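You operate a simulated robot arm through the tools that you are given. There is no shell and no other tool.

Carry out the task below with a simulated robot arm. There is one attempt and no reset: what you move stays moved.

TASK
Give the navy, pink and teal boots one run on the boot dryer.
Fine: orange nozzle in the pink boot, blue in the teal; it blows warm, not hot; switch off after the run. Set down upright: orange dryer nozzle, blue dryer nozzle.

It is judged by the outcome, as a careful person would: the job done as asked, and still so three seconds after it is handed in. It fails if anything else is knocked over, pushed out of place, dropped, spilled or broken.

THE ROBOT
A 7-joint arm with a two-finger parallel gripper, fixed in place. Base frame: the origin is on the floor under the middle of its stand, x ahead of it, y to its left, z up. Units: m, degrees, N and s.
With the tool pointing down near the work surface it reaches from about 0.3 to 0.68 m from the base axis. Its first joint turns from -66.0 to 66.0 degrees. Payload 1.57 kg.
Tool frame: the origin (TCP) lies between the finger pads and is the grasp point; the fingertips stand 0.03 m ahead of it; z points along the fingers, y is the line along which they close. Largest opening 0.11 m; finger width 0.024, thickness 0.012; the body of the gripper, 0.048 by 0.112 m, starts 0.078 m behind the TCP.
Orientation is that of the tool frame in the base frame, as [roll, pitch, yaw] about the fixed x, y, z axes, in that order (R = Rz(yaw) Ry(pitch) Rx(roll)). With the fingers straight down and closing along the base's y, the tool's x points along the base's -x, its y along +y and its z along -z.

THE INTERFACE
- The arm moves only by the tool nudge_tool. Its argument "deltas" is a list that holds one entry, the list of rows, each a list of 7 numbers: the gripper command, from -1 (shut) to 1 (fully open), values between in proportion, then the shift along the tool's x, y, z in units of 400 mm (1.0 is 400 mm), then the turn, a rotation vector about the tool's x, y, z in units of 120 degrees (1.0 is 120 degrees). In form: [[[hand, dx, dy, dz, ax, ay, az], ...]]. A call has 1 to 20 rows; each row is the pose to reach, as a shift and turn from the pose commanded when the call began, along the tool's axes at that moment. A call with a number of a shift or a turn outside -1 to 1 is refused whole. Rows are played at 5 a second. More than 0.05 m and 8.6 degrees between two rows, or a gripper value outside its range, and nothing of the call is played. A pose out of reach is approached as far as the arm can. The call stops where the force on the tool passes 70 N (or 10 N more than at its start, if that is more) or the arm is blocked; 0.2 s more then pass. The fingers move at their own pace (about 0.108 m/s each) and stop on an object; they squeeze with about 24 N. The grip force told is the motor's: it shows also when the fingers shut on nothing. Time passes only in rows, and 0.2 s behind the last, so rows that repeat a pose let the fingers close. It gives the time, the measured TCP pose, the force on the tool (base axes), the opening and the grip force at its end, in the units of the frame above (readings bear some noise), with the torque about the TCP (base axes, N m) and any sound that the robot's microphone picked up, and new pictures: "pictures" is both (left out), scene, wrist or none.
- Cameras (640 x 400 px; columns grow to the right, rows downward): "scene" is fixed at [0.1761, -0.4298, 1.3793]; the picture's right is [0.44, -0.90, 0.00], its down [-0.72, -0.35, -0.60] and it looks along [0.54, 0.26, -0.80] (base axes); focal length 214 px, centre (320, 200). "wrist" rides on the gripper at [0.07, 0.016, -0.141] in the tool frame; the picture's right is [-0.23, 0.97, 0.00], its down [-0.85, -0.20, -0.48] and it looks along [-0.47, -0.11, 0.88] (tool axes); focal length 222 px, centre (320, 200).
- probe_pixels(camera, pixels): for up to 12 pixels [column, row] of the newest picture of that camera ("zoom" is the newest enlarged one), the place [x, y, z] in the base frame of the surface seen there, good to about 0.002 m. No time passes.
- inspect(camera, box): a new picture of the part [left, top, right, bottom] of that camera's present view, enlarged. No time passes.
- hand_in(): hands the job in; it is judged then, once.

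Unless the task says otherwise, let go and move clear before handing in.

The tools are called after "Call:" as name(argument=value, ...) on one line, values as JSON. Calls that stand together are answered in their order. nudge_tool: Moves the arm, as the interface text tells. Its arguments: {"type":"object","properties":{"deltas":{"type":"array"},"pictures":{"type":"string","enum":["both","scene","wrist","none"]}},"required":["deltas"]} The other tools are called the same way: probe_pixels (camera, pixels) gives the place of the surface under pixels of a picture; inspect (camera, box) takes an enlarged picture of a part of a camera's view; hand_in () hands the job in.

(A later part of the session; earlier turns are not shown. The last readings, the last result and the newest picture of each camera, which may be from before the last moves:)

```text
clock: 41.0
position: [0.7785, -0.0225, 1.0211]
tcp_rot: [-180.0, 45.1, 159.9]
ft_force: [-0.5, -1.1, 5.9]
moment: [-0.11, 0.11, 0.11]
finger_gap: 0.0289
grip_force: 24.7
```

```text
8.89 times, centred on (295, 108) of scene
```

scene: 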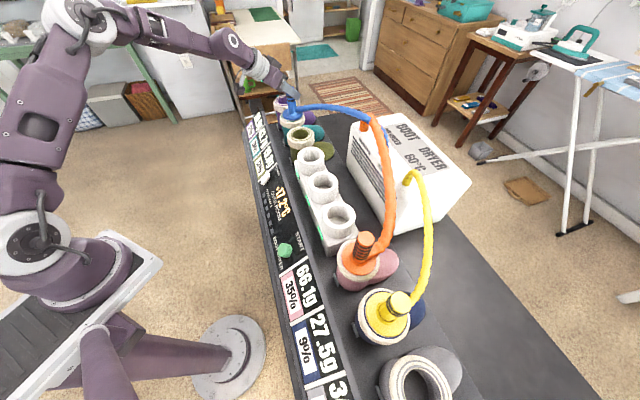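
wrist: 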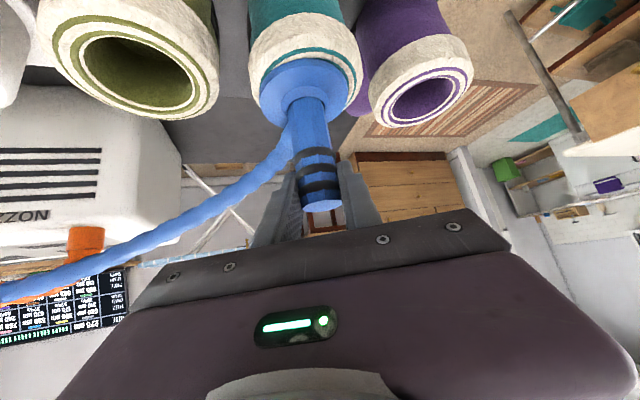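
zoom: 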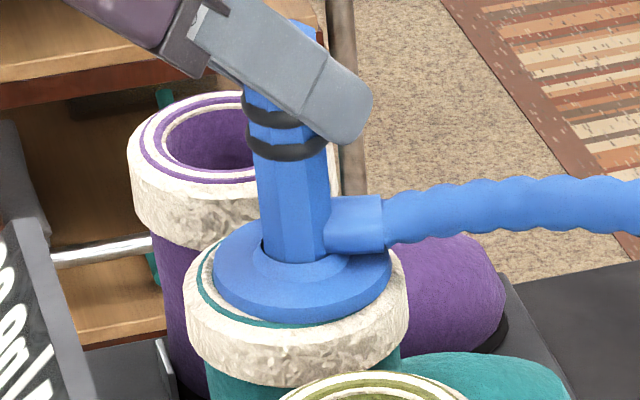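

Contact confirmed (+5.9 N) with the flange flat on the teal rim. I'll relax 1 mm and open the fingers.

Call:
nudge_tool(deltas=[[[-1, -0.0018, 0, -0.0018, 0, 0, 0], [-0.4, -0.0018, 0, -0.0018, 0, 0, 0], [-0.2, -0.0018, 0, -0.0018, 0, 0, 0], [0.0, -0.0018, 0, -0.0018, 0, 0, 0], [0.1, -0.0018, 0, -0.0018, 0, 0, 0], [0.1, -0.0018, 0, -0.0018, 0, 0, 0]]])

Call:
inspect(camera="scene", box=[265, 85, 325, 130])

Call:
inspect(camera="wrist", box=[220, 20, 420, 220])

```text
clock: 42.4
position: [0.7795, -0.022, 1.0228]
tcp_rot: [-180.0, 44.9, 160.0]
ft_force: [0.8, 0.1, -0.6]
moment: [0.02, 0.04, 0.01]
finger_gap: 0.0608
grip_force: 0.0
```

scene: 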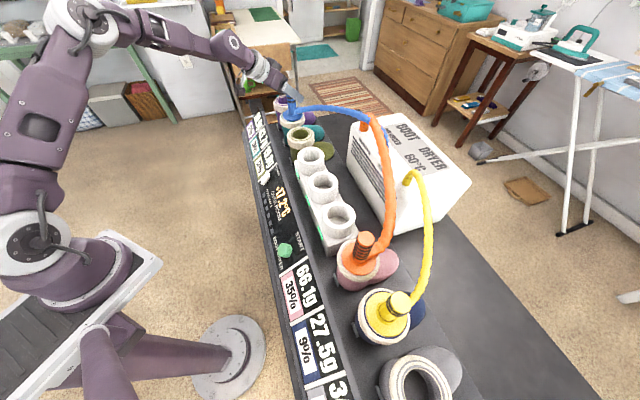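
wrist: 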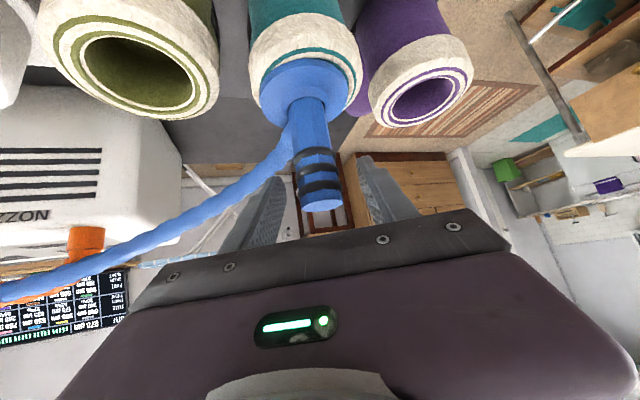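

```text
8.89 times, centred on (295, 108) of scene
```

zoom: 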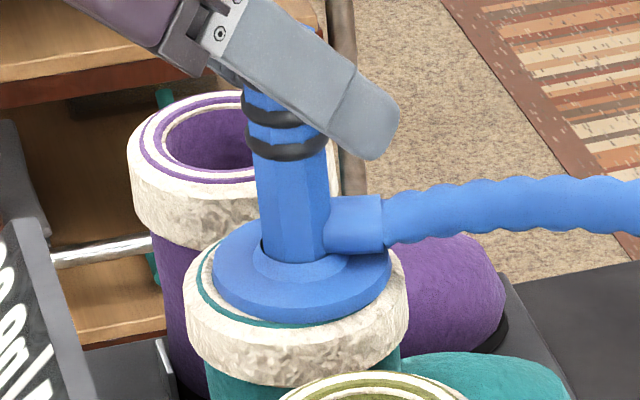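

```text
2.00 times, centred on (320, 120) of wrist
```

zoom: 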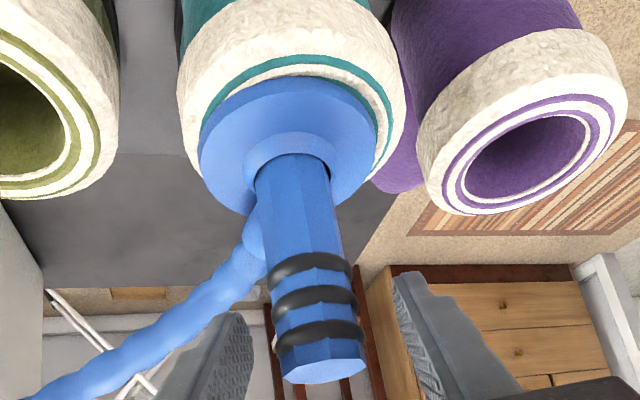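

The blue nozzle stands upright in teal on its own. Backing out along the tool axis and then I'll look at the panel controls.

Call:
nudge_tool(deltas=[[[0.1, 0, 0, -0.05, 0, 0, 0], [0.1, 0, 0, -0.1, 0, 0, 0], [0.1, 0, 0, -0.16, 0, 0, 0], [0.1, 0, 0, -0.23, 0, 0, 0], [0.1, 0, 0, -0.31, 0, 0, 0], [0.1, 0, 0, -0.4, 0, 0, 0], [0.1, 0, 0, -0.4, 0, 0, 0]]])

Call:
inspect(camera="scene", box=[235, 70, 355, 160])

Call:
inspect(camera="scene", box=[245, 150, 325, 270])

```text
clock: 44.0
position: [0.672, 0.0168, 1.1355]
tcp_rot: [-180.0, 45.0, 160.0]
ft_force: [-0.7, 0.2, -0.3]
moment: [-0.01, 0.01, 0.02]
finger_gap: 0.0606
grip_force: 0.0
```

scene: 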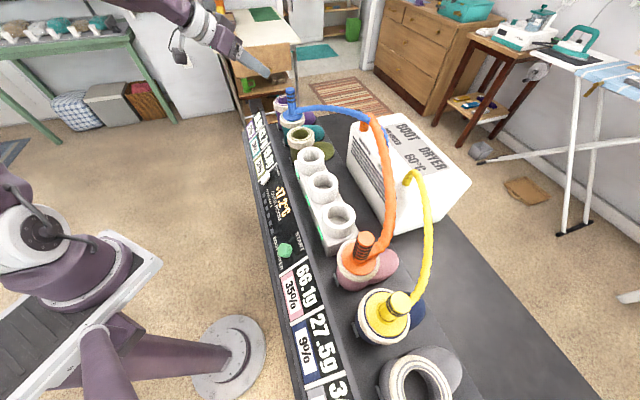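
wrist: 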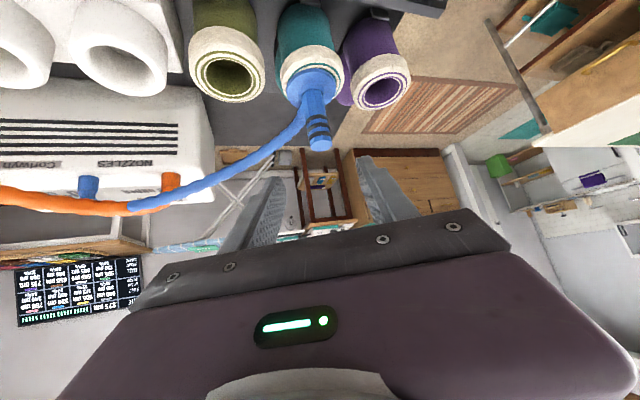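

```text
4.44 times, centred on (295, 115) of scene
```

zoom: 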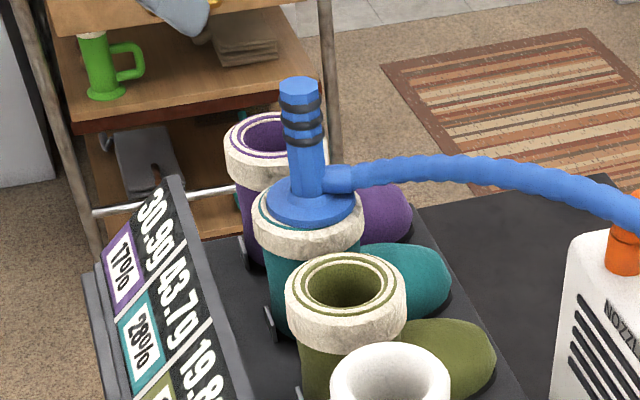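

```text
3.33 times, centred on (285, 210) of scene
```

zoom: 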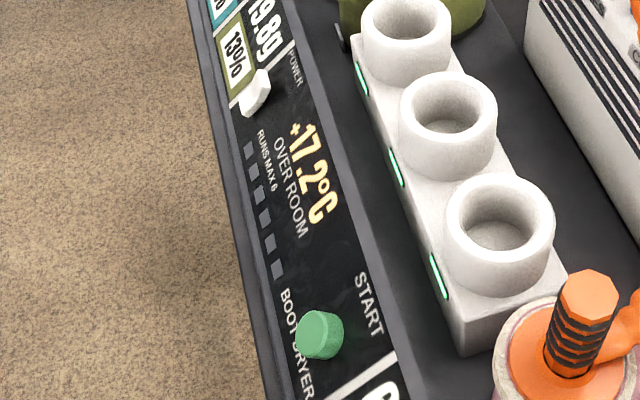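

Both nozzles sit properly in their boots and all three dock lamps are lit green. Now I'll bring the tool over the sloped panel (≈39° slope) near the POWER rocker to see its state, fingers closed.

Call:
nudge_tool(deltas=[[[0.1, 0.0651, -0.0197, -0.0273, 0.0179, 0.0062, 0.0198], [-0.2, 0.1302, -0.0394, -0.0546, 0.0357, 0.0123, 0.0397], [-0.6, 0.1953, -0.0592, -0.0819, 0.0536, 0.0185, 0.0595], [-1, 0.2604, -0.0789, -0.1093, 0.0714, 0.0246, 0.0793], [-1, 0.3255, -0.0986, -0.1366, 0.0893, 0.0308, 0.0991], [-1, 0.3906, -0.1183, -0.1639, 0.1071, 0.0369, 0.119], [-1, 0.4557, -0.1381, -0.1912, 0.125, 0.0431, 0.1388], [-1, 0.5208, -0.1578, -0.2185, 0.1428, 0.0492, 0.1586], [-1, 0.5208, -0.1578, -0.2185, 0.1428, 0.0492, 0.1586]]])

Call:
inspect(camera="wrist", box=[140, 0, 440, 200])

Call:
inspect(camera="scene", box=[245, 155, 305, 205])

```text
clock: 46.0
position: [0.4547, 0.03, 1.0498]
tcp_rot: [180.0, 39.1, 134.2]
ft_force: [0.2, 0.4, -0.4]
moment: [-0.03, -0.02, -0.03]
finger_gap: 0.0
grip_force: 21.0
```

scene: 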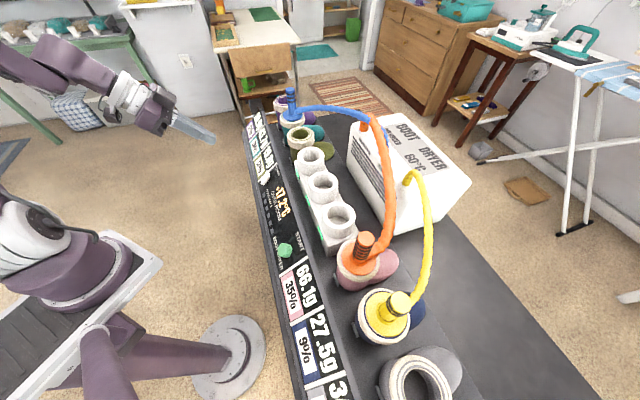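
wrist: 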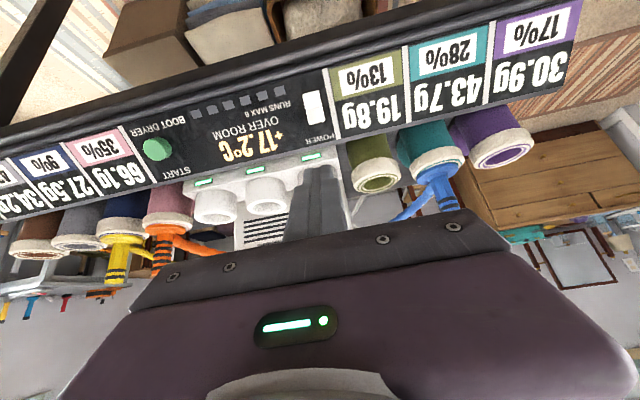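

```text
2.00 times, centred on (290, 100) of wrist
```

zoom: 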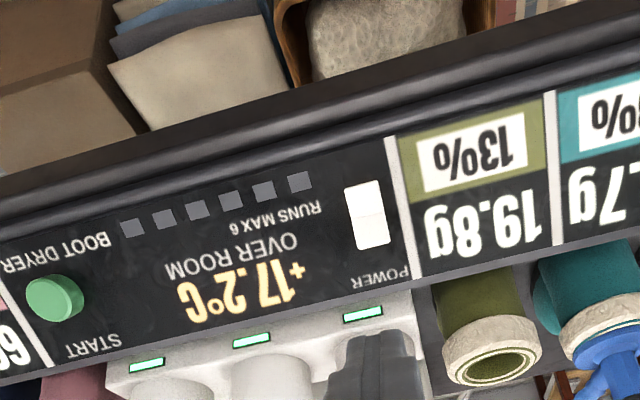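

```text
8.00 times, centred on (275, 180) of scene
```

zoom: 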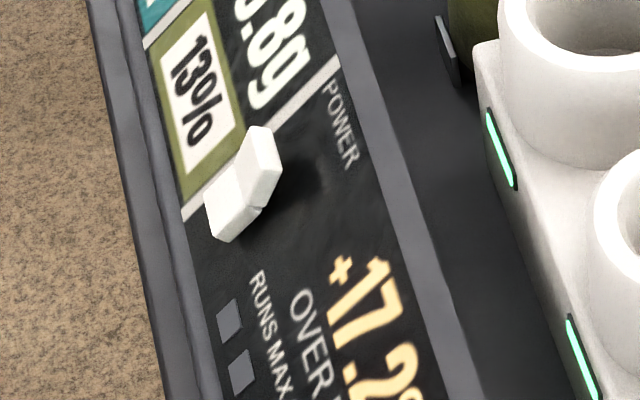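

The rocker's lower (robot-side) half is down and the upper half up; the display is lit and steady at +17.2 °C, and all six run marks are dark. I'll measure START precisely before pressing it once.

Call:
inspect(camera="scene", box=[260, 225, 310, 275])

Call:
probe_pixels(camera="zoom", pixels=[[320, 170], [290, 190], [350, 180], [320, 215], [320, 140], [280, 170], [400, 200], [230, 180], [300, 260], [320, 80], [345, 150]])

Call:
probe_pixels(camera="wrist", pixels=[[157, 149], [150, 150], [164, 149], [155, 142], [158, 156], [172, 140], [185, 150], [313, 107], [313, 100], [314, 115], [330, 125], [300, 105]])

```text
8.00 times, centred on (285, 250) of scene
```

zoom: 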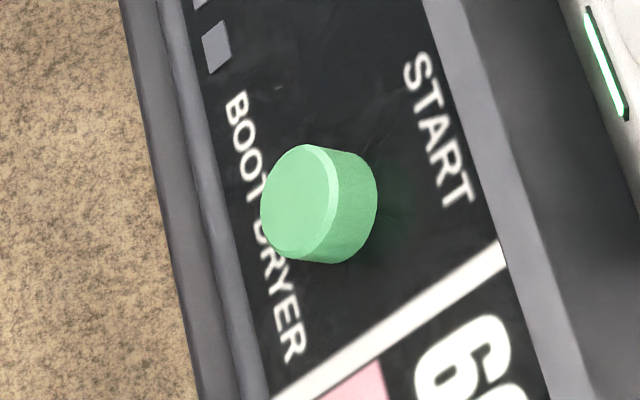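

```text
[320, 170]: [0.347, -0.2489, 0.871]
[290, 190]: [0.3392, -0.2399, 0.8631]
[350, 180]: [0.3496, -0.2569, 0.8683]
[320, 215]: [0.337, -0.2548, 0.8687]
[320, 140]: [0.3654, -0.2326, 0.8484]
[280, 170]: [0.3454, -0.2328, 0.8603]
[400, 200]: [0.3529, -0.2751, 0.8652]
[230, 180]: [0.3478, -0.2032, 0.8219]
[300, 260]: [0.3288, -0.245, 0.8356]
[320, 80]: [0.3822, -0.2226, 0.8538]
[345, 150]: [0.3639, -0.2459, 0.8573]
```

```text
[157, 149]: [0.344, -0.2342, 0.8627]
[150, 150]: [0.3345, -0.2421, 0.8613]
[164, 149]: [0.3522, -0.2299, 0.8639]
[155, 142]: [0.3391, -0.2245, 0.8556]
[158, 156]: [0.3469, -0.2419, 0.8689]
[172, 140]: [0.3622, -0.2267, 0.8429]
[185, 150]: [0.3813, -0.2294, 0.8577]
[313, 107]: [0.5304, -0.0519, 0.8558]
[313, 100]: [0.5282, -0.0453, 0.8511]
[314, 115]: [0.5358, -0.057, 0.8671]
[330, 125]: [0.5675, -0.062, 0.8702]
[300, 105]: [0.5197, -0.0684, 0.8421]
```

START's cap face centre is about (0.339, −0.2405, 0.863), 20 mm proud of the 38° panel. I'll move the closed fingers to a standoff 60 mm out along the button's axis.

Call:
nudge_tool(deltas=[[[-1, 0.0094, -0.085, 0.0393, 0, 0, 0], [-1, 0.0189, -0.17, 0.0786, 0, 0, 0], [-1, 0.0283, -0.255, 0.1179, 0, 0, 0], [-1, 0.0378, -0.34, 0.1573, 0, 0, 0], [-1, 0.0472, -0.425, 0.1966, 0, 0, 0], [-1, 0.0566, -0.51, 0.2359, 0, 0, 0], [-1, 0.0661, -0.595, 0.2752, 0, 0, 0], [-1, 0.0755, -0.6798, 0.3145, 0, 0, 0], [-1, 0.0755, -0.6798, 0.3145, 0, 0, 0]]])

Call:
inspect(camera="wrist", box=[220, 40, 420, 240])

Call:
inspect(camera="scene", box=[220, 190, 340, 300])

```text
clock: 48.0
position: [0.4147, -0.255, 0.9724]
tcp_rot: [-179.7, 38.9, 134.3]
ft_force: [0.0, -0.3, -0.2]
moment: [0.01, 0.01, 0.01]
finger_gap: 0.0
grip_force: 20.8
out of reach, approached as far as the arm can: row 1, 2, 3, 4, 5, 6, 7, 8, 9
```

scene: 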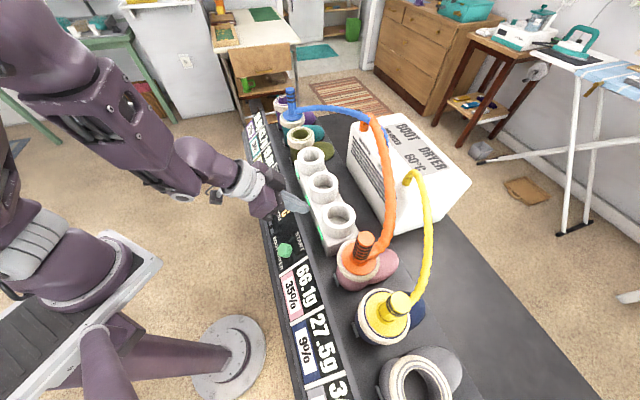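
wrist: 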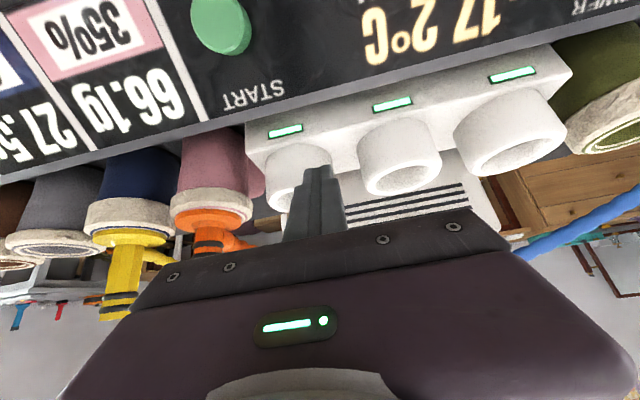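

```text
2.00 times, centred on (320, 140) of wrist
```

zoom: 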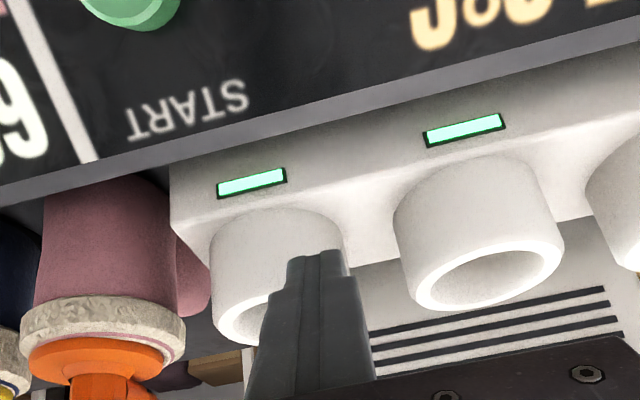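

```text
3.64 times, centred on (280, 245) of scene
```

zoom: 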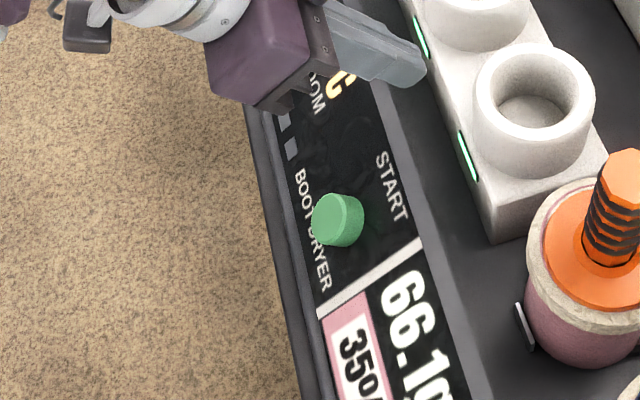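

That attitude is out of reach so close to the base (the arm stopped at (0.415, −0.255, 0.972) in free air). I'll rise and reduce the tilt to 15°, pressing with the finger edge instead.

Call:
nudge_tool(deltas=[[[-1, -0.0315, 0, -0.0389, 0, 0.05, 0], [-1, -0.063, 0, -0.0777, 0, 0.1, 0], [-1, -0.0944, 0, -0.1166, 0, 0.15, 0], [-1, -0.1259, 0, -0.1554, 0, 0.2, 0], [-1, -0.1259, 0, -0.1554, 0, 0.2, 0]]])

```text
clock: 49.2
position: [0.4146, -0.2551, 1.0486]
tcp_rot: [-180.0, 15.1, 134.5]
ft_force: [-0.1, -0.7, 0.3]
moment: [-0.01, 0.05, -0.02]
finger_gap: 0.0
grip_force: 20.9
out of reach, approached as far as the arm can: row 3
```

scene: 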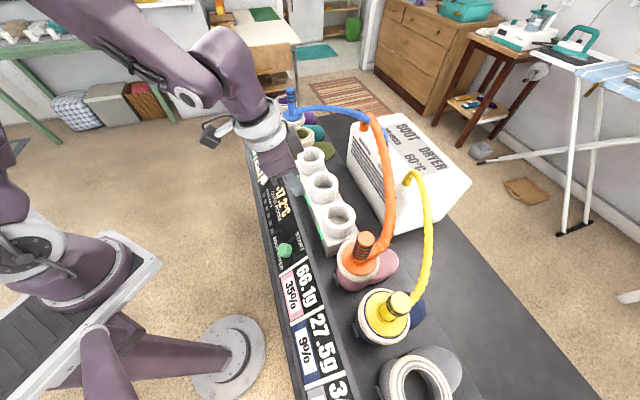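
wrist: 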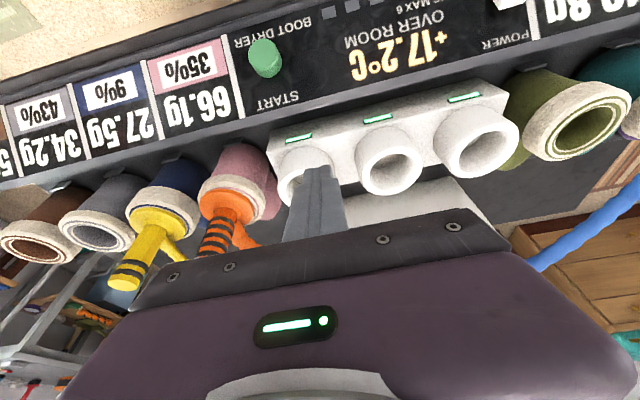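

The 15° attitude is reached. Moving to a standoff 50 mm above the START cap.

Call:
nudge_tool(deltas=[[[-1, 0.054, -0.0219, 0.0418, 0, 0, 0], [-1, 0.1079, -0.0438, 0.0835, 0, 0, 0], [-1, 0.1619, -0.0657, 0.1253, 0, 0, 0], [-1, 0.2158, -0.0876, 0.167, 0, 0, 0], [-1, 0.2698, -0.1095, 0.2088, 0, 0, 0], [-1, 0.2698, -0.1095, 0.2088, 0, 0, 0]]])

Call:
inspect(camera="wrist", box=[240, 60, 400, 240])

Call:
inspect(camera="scene", box=[240, 200, 330, 290])

```text
clock: 50.6
position: [0.3235, -0.2267, 0.9384]
tcp_rot: [179.9, 14.9, 134.4]
ft_force: [-0.5, -0.6, 0.5]
moment: [-0.01, -0.03, -0.01]
finger_gap: 0.0001
grip_force: 21.3
```

scene: 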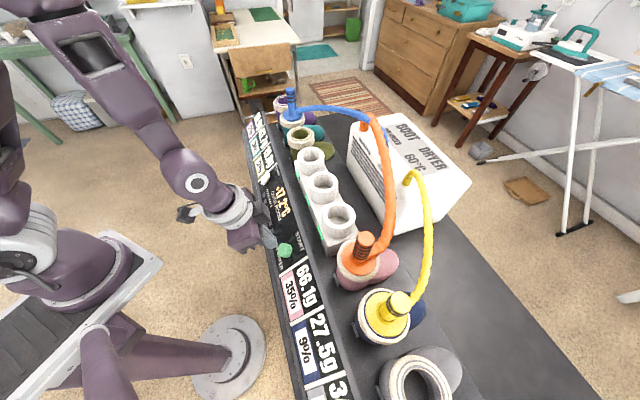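
wrist: 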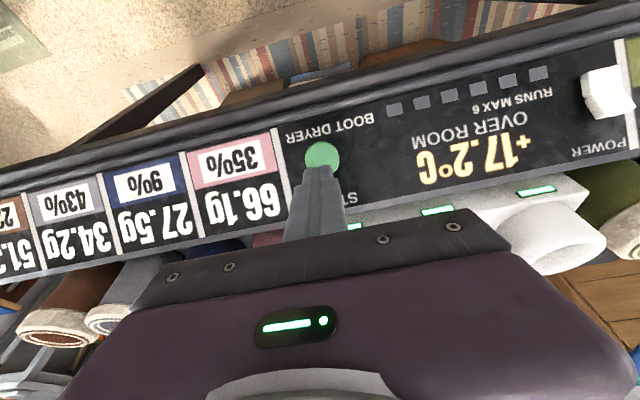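

```text
2.22 times, centred on (320, 150) of wrist
```

zoom: 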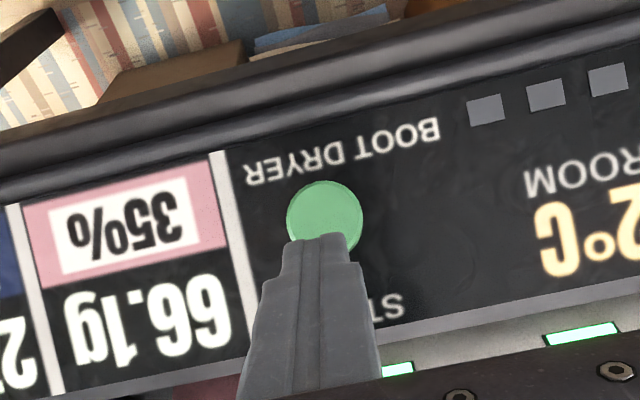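

```text
4.44 times, centred on (285, 245) of scene
```

zoom: 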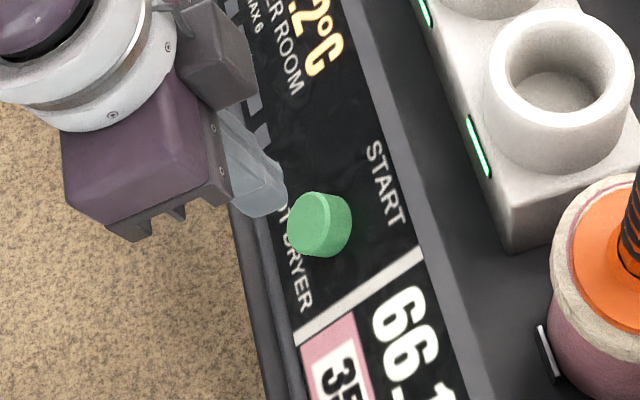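

Fingertips are laterally aligned with the button (zoom 320 vs 325). Lowering to just above the cap.

Call:
nudge_tool(deltas=[[[-1, 0.009, 0, 0.0335, 0, 0, 0], [-1, 0.018, 0, 0.067, 0, 0, 0], [-1, 0.0272, 0, 0.1014, 0, 0, 0], [-1, 0.0272, 0, 0.1014, 0, 0, 0]]])

Call:
inspect(camera="scene", box=[250, 210, 320, 280])

Call:
inspect(camera="wrist", box=[260, 100, 380, 220])

```text
clock: 51.6
position: [0.3242, -0.2255, 0.8986]
tcp_rot: [180.0, 15.0, 134.4]
ft_force: [0.1, -0.2, -0.1]
moment: [0.02, 0.01, 0.04]
finger_gap: 0.0001
grip_force: 21.2
```

scene: 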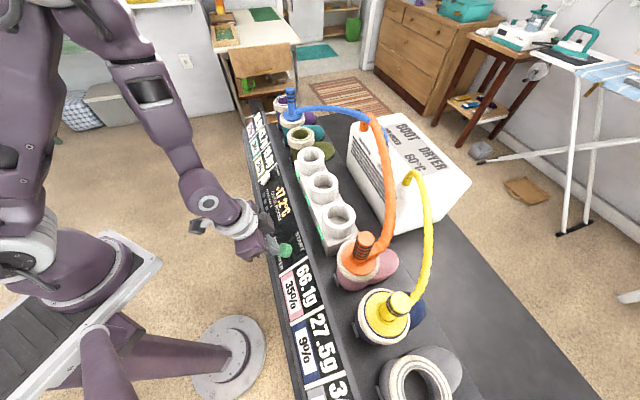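
wrist: 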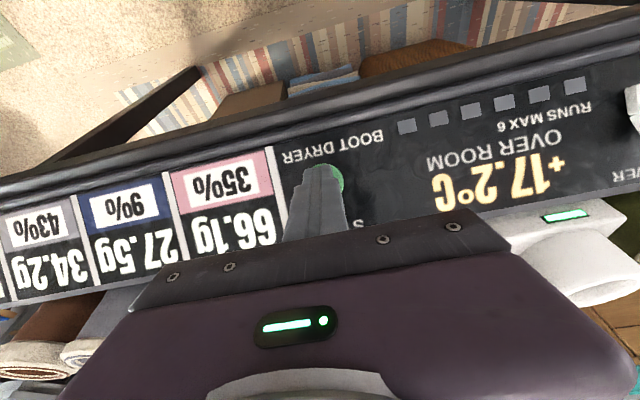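

```text
5.71 times, centred on (285, 245) of scene
```

zoom: 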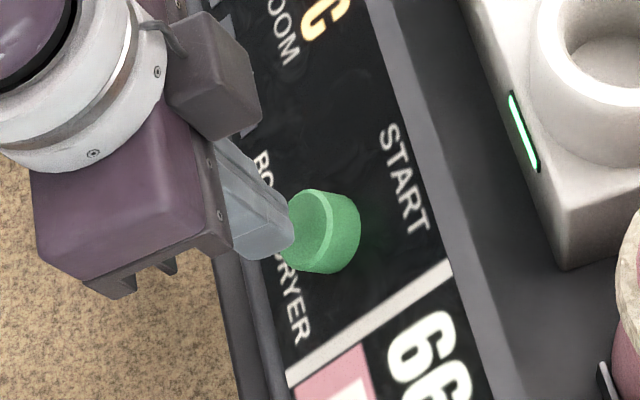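

```text
3.33 times, centred on (320, 160) of wrist
```

zoom: 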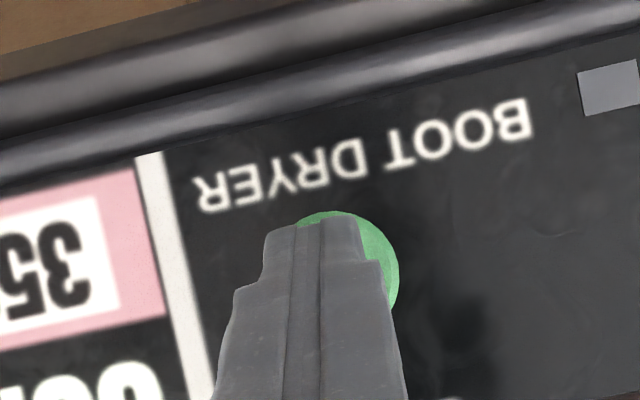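

Geometry agrees that the finger edge is ~8 mm off the cap along its axis. Pushing along the button's axis in small steps, first 11 mm, watching force and sound.

Call:
nudge_tool(deltas=[[[-1, -0.002, 0, 0.0046, 0, 0, 0], [-1, -0.0039, 0, 0.0092, 0, 0, 0], [-1, -0.0059, 0, 0.0138, 0, 0, 0], [-1, -0.0079, 0, 0.0184, 0, 0, 0], [-1, -0.0098, 0, 0.023, 0, 0, 0], [-1, -0.0108, 0, 0.0253, 0, 0, 0]]], pictures="scene")

Call:
inspect(camera="scene", box=[245, 170, 325, 280])

```text
clock: 53.0
position: [0.3285, -0.2313, 0.8892]
tcp_rot: [-180.0, 14.9, 134.3]
ft_force: [-0.3, -0.1, 1.7]
moment: [-0.01, 0.02, 0.01]
finger_gap: 0.0
grip_force: 21.4
heard: click
```

scene: 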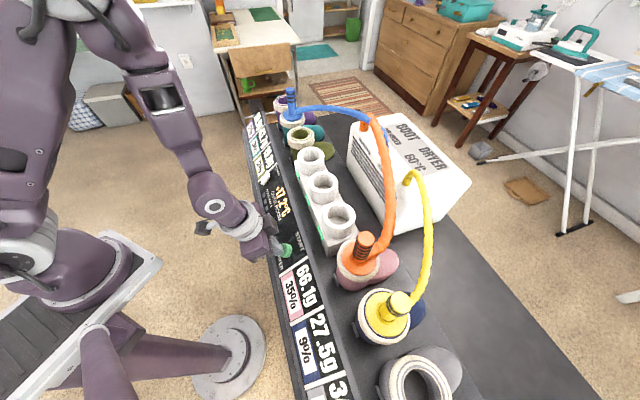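

```text
3.64 times, centred on (285, 225) of scene
```

zoom: 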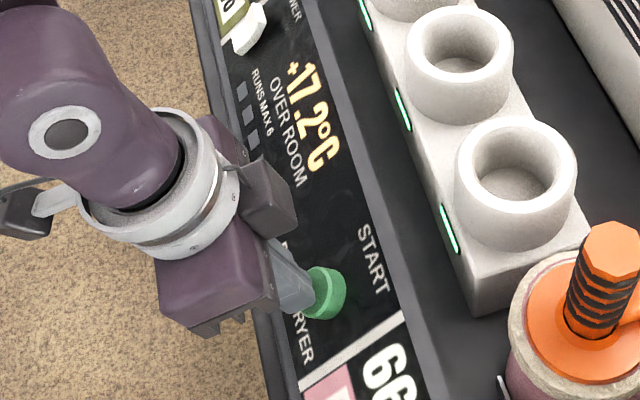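

A click was heard with light force, so START was pressed once. Backing off at once and reading the panel.

Call:
nudge_tool(deltas=[[[-1, 0.0074, 0, -0.0172, 0, 0, 0], [-1, 0.0148, 0, -0.0345, 0, 0, 0], [-1, -0.01, 0, -0.127, 0, 0, 0], [-1, -0.035, 0, -0.22, 0, 0, 0], [-1, -0.035, 0, -0.22, 0, 0, 0]]])

Call:
inspect(camera="wrist", box=[200, 0, 640, 260])

Call:
inspect(camera="scene", box=[240, 100, 350, 270])

```text
clock: 54.2
position: [0.322, -0.224, 0.9757]
tcp_rot: [-180.0, 15.0, 134.5]
ft_force: [-0.6, 0.3, 0.4]
moment: [-0.01, -0.01, 0.02]
finger_gap: 0.0
grip_force: 21.4
```

scene: 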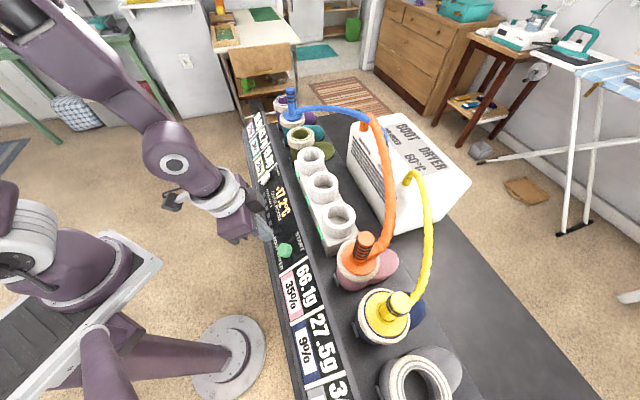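
wrist: 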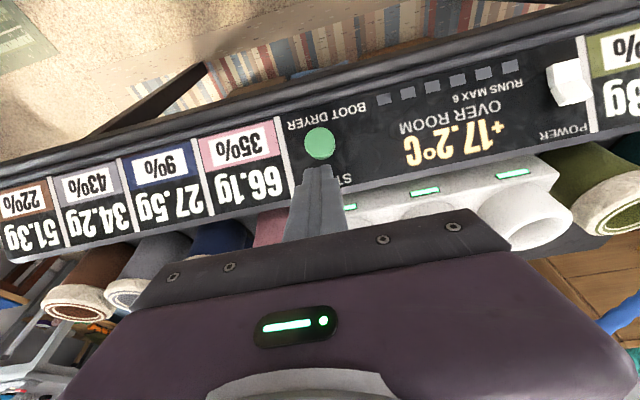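

```text
1.45 times, centred on (420, 130) of wrist
```

zoom: 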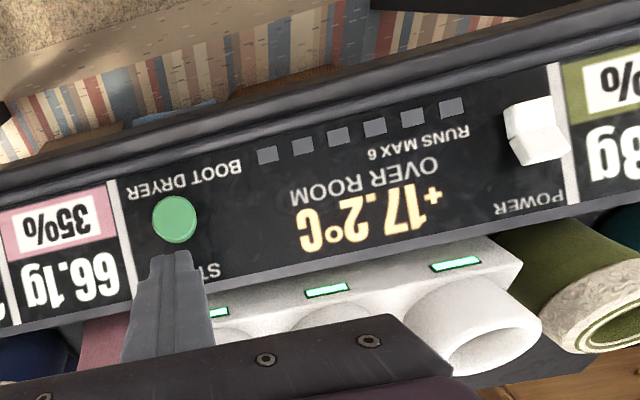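

```text
2.35 times, centred on (295, 185) of scene
```

zoom: 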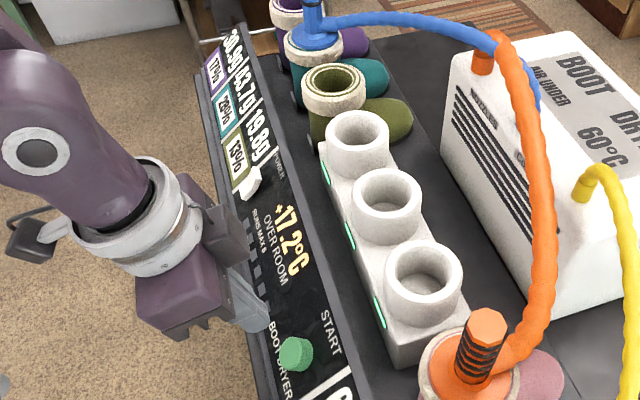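

No run mark lit and readings unchanged right after the click; either it needs a moment or the power is off. I'll wait four seconds and compare.

Call:
nudge_tool(deltas=[[[-1, 0, 0, 0, 0, 0, 0], [-1, 0, 0, 0, 0, 0, 0], [-1, 0, 0, 0, 0, 0, 0], [-1, 0, 0, 0, 0, 0, 0], [-1, 0, 0, 0, 0, 0, 0], [-1, 0, 0, 0, 0, 0, 0], [-1, 0, 0, 0, 0, 0, 0], [-1, 0, 0, 0, 0, 0, 0], [-1, 0, 0, 0, 0, 0, 0], [-1, 0, 0, 0, 0, 0, 0], [-1, 0, 0, 0, 0, 0, 0], [-1, 0, 0, 0, 0, 0, 0], [-1, 0, 0, 0, 0, 0, 0], [-1, 0, 0, 0, 0, 0, 0], [-1, 0, 0, 0, 0, 0, 0], [-1, 0, 0, 0, 0, 0, 0], [-1, 0, 0, 0, 0, 0, 0], [-1, 0, 0, 0, 0, 0, 0], [-1, 0, 0, 0, 0, 0, 0], [-1, 0, 0, 0, 0, 0, 0]]])

Call:
inspect(camera="wrist", box=[200, 0, 640, 260])

Call:
inspect(camera="scene", box=[245, 155, 305, 205])

```text
clock: 58.4
position: [0.3223, -0.2243, 0.9767]
tcp_rot: [-179.9, 15.0, 134.3]
ft_force: [-0.9, -1.0, 0.3]
moment: [0.0, -0.03, -0.02]
finger_gap: 0.0002
grip_force: 21.0
```

scene: 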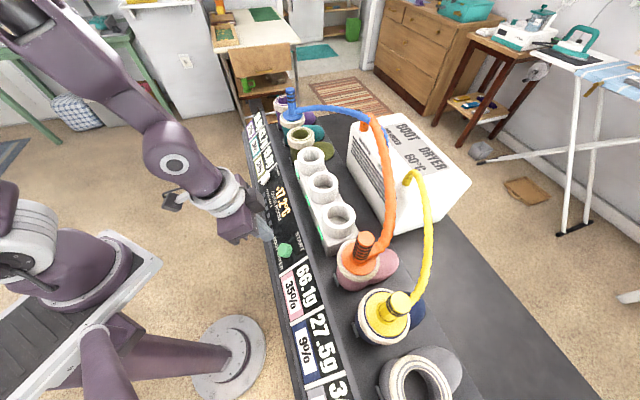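
wrist: 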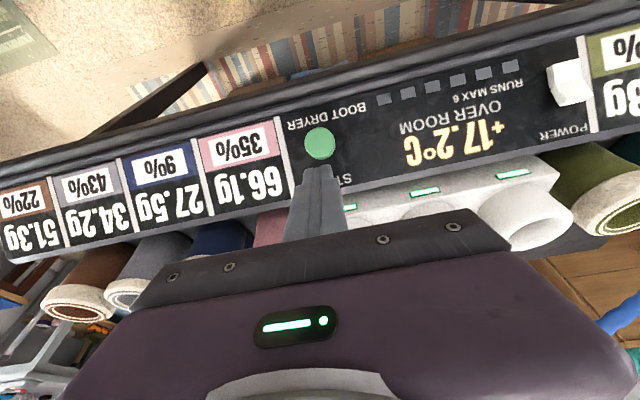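

```text
1.45 times, centred on (420, 130) of wrist
```

zoom: 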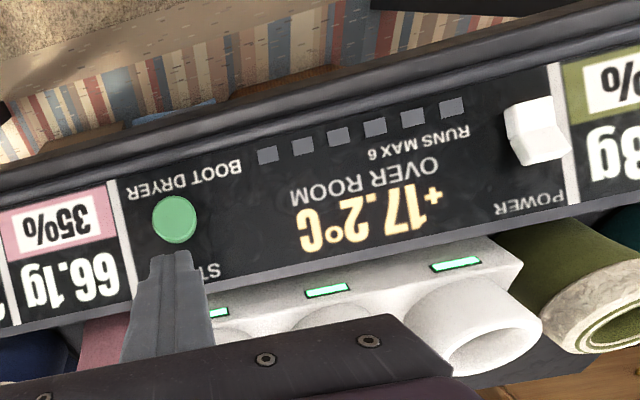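

```text
8.00 times, centred on (275, 180) of scene
```

zoom: 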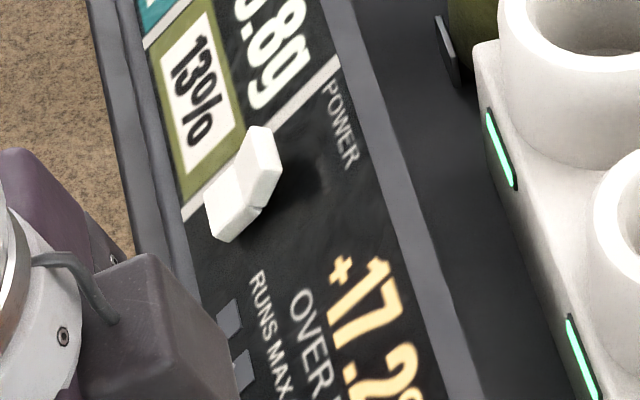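

Nothing ran: the rocker's near half is down and the far half stands up, so the power is evidently off. I'll measure the rocker's two halves so I can press the raised far half.

Call:
probe_pixels(camera="zoom", pixels=[[246, 135], [265, 131], [277, 165], [262, 175], [257, 155], [248, 185], [238, 175], [230, 205], [212, 210], [222, 235], [240, 195], [300, 200]])

Call:
inspect(camera="wrist", box=[530, 50, 610, 110])

Call:
probe_pixels(camera="zoom", pixels=[[320, 100], [320, 150], [320, 200], [320, 250], [320, 300], [250, 200], [400, 200], [300, 120], [350, 280]])

```text
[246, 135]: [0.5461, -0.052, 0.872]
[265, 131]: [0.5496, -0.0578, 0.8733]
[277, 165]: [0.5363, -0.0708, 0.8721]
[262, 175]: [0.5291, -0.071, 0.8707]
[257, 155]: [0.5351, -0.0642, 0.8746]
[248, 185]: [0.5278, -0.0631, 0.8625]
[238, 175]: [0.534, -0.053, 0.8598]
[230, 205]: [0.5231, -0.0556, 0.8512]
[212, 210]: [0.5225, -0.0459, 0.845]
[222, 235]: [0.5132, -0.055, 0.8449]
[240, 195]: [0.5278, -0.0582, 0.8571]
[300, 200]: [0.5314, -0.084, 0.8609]
```

```text
6.67 times, centred on (570, 80) of wrist
```

zoom: 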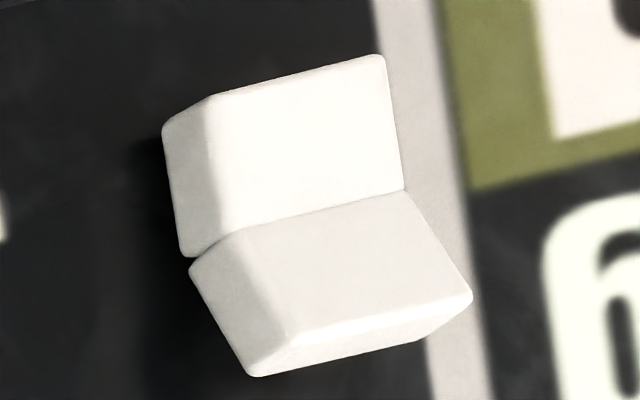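

```text
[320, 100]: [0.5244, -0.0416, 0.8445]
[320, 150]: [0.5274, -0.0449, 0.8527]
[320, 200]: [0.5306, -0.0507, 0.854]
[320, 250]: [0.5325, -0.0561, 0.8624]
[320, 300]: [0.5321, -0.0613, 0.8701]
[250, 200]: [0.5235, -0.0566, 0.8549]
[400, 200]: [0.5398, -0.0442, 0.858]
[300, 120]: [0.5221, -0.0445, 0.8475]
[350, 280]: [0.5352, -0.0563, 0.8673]
```

The rocker's far half is raised ~21° with its end near z 0.875; its centre line is at s≈0.342 along the panel. I'll move over it and tilt the tool to match the panel normal, then check alignment.

Call:
nudge_tool(deltas=[[[-1, 0.0091, 0.0843, -0.0264, 0, 0, 0], [-1, 0.0181, 0.1685, -0.0528, 0, 0, 0], [-1, 0.0272, 0.2528, -0.0791, 0, 0, 0], [-1, 0.0363, 0.337, -0.1055, 0, 0, 0], [-1, 0.0453, 0.4213, -0.1319, 0, 0, 0], [-1, 0.0544, 0.5055, -0.1583, 0, 0, 0], [-1, 0.0634, 0.5898, -0.1846, 0, 0, 0], [-1, 0.0725, 0.674, -0.211, 0, 0, 0], [-1, 0.0725, 0.674, -0.211, 0, -0.0483, 0], [-1, 0.0725, 0.674, -0.211, 0, -0.0967, 0], [-1, 0.0725, 0.674, -0.211, 0, -0.145, 0], [-1, 0.0725, 0.674, -0.211, 0, -0.1933, 0], [-1, 0.0725, 0.674, -0.211, 0, -0.1933, 0]]])

```text
clock: 61.2
position: [0.4798, 0.001, 1.0512]
tcp_rot: [-180.0, 38.2, 134.5]
ft_force: [0.7, 0.1, -0.2]
moment: [0.0, 0.05, -0.02]
finger_gap: 0.0
grip_force: 20.9
```

scene: 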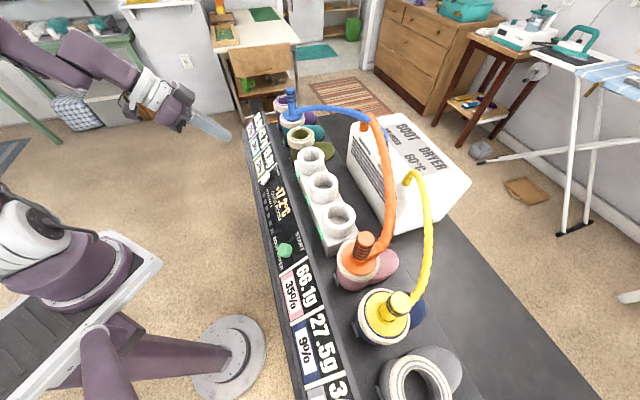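
wrist: 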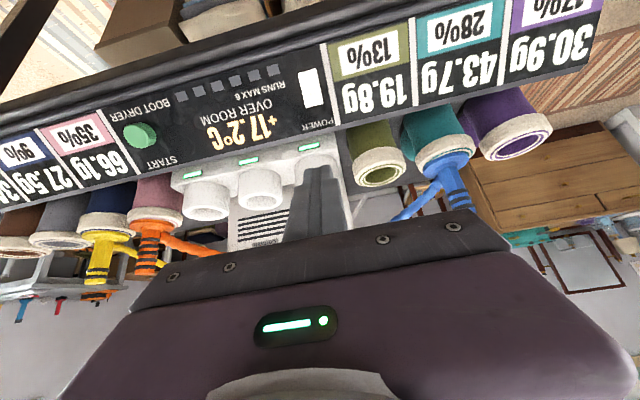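

Attitude matches the panel. Moving to the standoff ~50 mm in front of the rocker's far half.

Call:
nudge_tool(deltas=[[[-1, 0.0283, -0.0015, 0.0748, 0, 0, 0], [-1, 0.0565, -0.0029, 0.1495, 0, 0, 0], [-1, 0.0848, -0.0044, 0.2243, 0, 0, 0], [-1, 0.113, -0.0058, 0.299, 0, 0, 0], [-1, 0.113, -0.0058, 0.299, 0, 0, 0]]])

Call:
inspect(camera="wrist", box=[240, 60, 400, 220])

Call:
inspect(camera="scene", box=[235, 140, 325, 220])

```text
clock: 62.4
position: [0.5078, -0.0297, 0.9307]
tcp_rot: [179.9, 38.2, 134.2]
ft_force: [-0.3, -0.3, 0.0]
moment: [0.01, 0.01, -0.03]
finger_gap: 0.0
grip_force: 20.8
```

scene: 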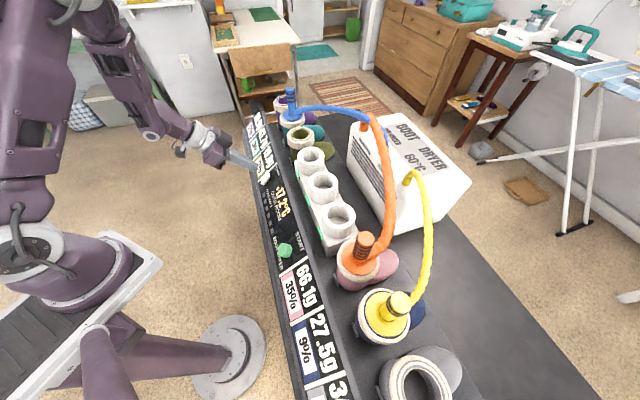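
wrist: 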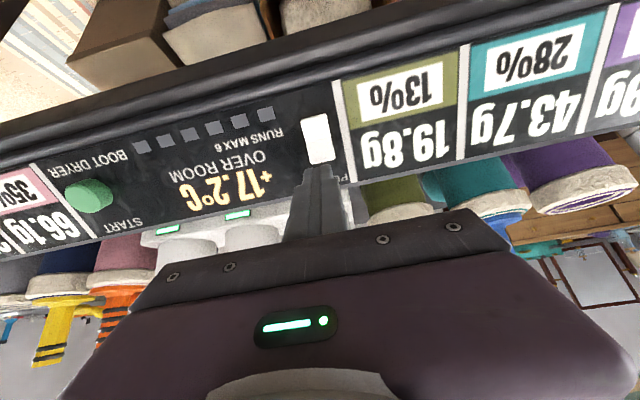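

```text
2.50 times, centred on (320, 140) of wrist
```

zoom: 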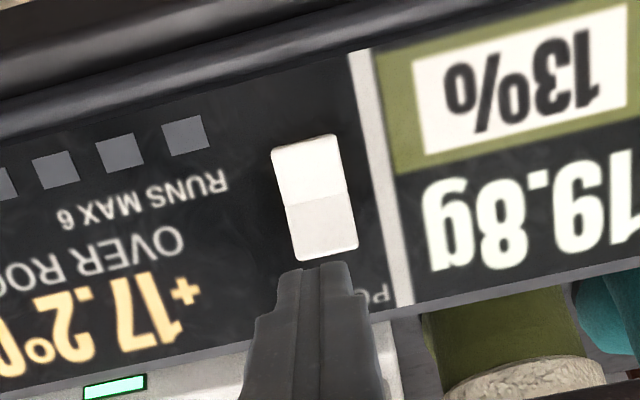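

```text
5.00 times, centred on (280, 180) of scene
```

zoom: 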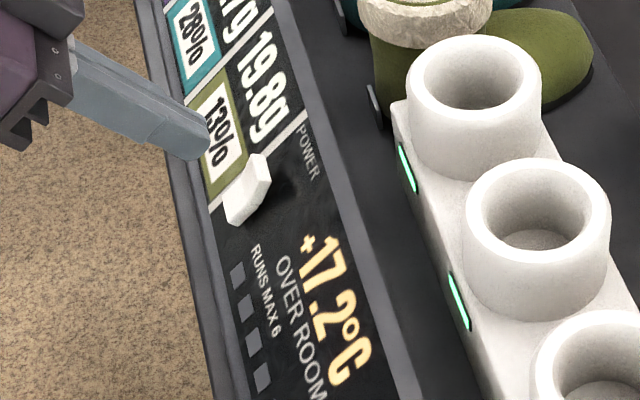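

Finger tip lands about at the far half's outer end, ~2.5 mm left of its midline. I'll correct sideways and advance 36 mm to just short of contact.

Call:
nudge_tool(deltas=[[[-1, 0.005, 0.0063, 0, 0, 0, 0], [-1, 0.005, 0.0063, 0.03, 0, 0, 0], [-1, 0.005, 0.0063, 0.06, 0, 0, 0], [-1, 0.005, 0.0063, 0.09, 0, 0, 0], [-1, 0.005, 0.0063, 0.09, 0, 0, 0]]])

Call:
inspect(camera="wrist", box=[260, 80, 380, 200])

Call:
inspect(camera="scene", box=[245, 150, 305, 210])

```text
clock: 63.6
position: [0.5225, -0.0428, 0.8982]
tcp_rot: [-180.0, 38.2, 134.4]
ft_force: [0.4, 0.1, 1.0]
moment: [0.0, -0.01, 0.02]
finger_gap: 0.0003
grip_force: 21.0
```

scene: 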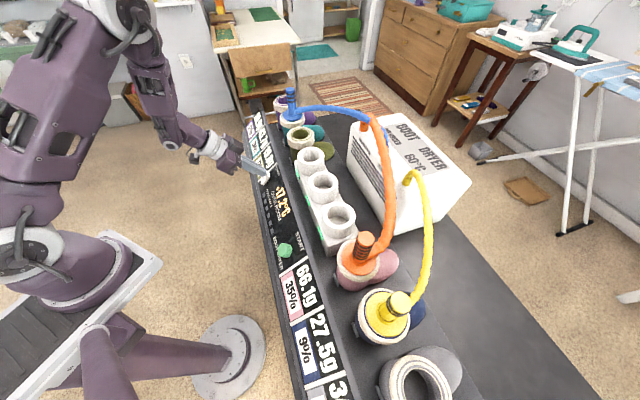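
wrist: 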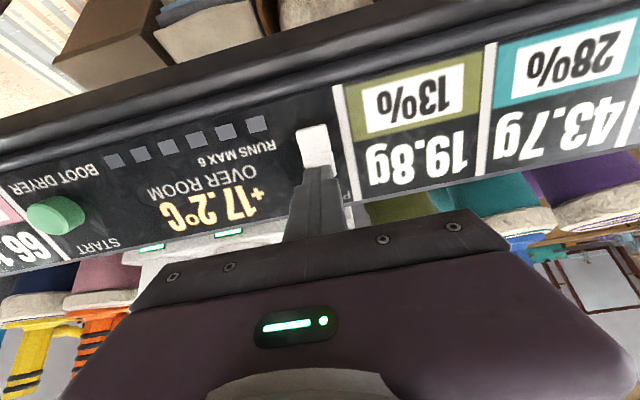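

```text
3.33 times, centred on (320, 140) of wrist
```

zoom: 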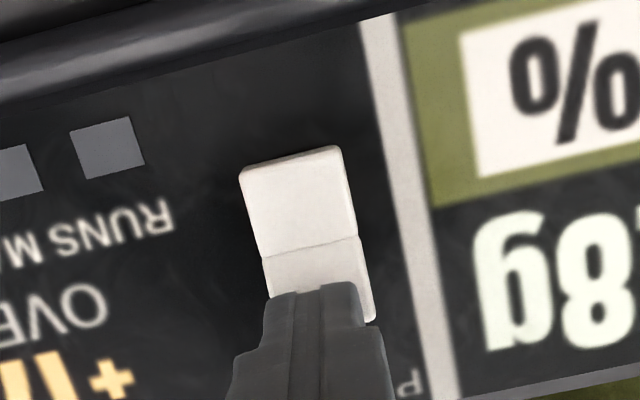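

```text
6.67 times, centred on (275, 180) of scene
```

zoom: 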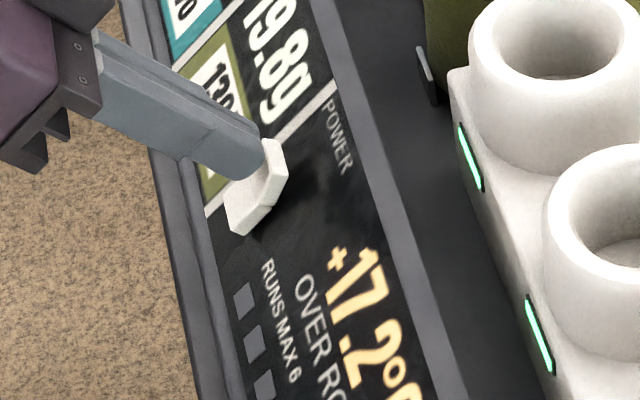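

The fingertip is over the far half only, with a light 1 N touch beginning. Pushing along the normal in 2 mm steps, up to 12 mm.

Call:
nudge_tool(deltas=[[[-1, 0, 0, 0.005, 0, 0, 0], [-1, 0, 0, 0.01, 0, 0, 0], [-1, 0, 0, 0.015, 0, 0, 0], [-1, 0, 0, 0.02, 0, 0, 0], [-1, 0, 0, 0.025, 0, 0, 0], [-1, 0, 0, 0.03, 0, 0, 0]]])

Call:
inspect(camera="scene", box=[245, 150, 325, 230])

```text
clock: 65.0
position: [0.5268, -0.0457, 0.89]
tcp_rot: [-180.0, 38.2, 134.4]
ft_force: [-0.1, 0.3, 0.3]
moment: [0.02, 0.01, 0.02]
finger_gap: 0.0001
grip_force: 21.2
```

scene: 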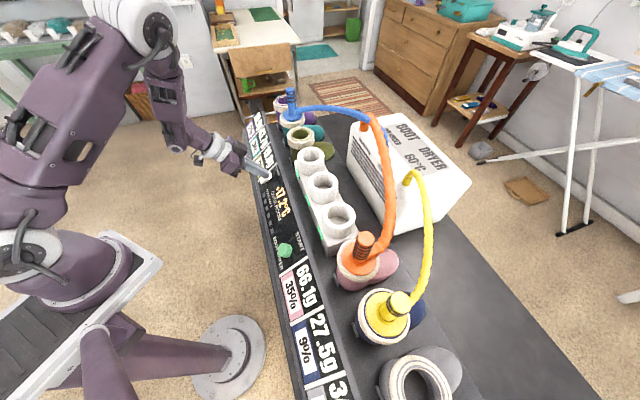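
wrist: 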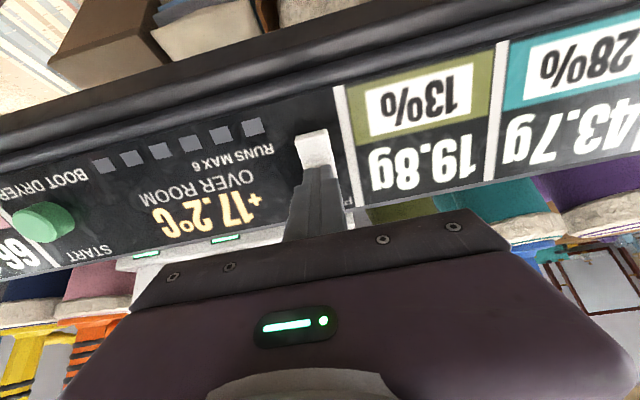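

```text
5.00 times, centred on (285, 190) of scene
```

zoom: 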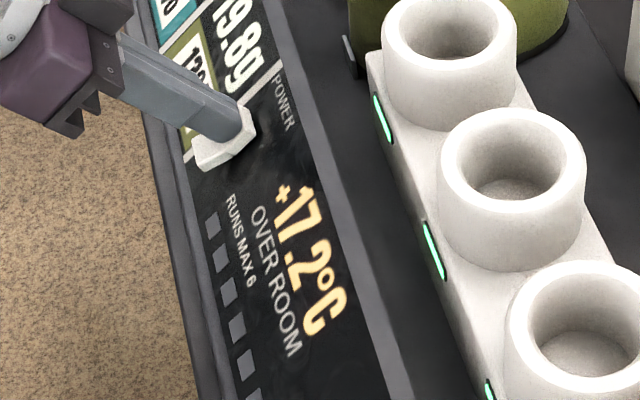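

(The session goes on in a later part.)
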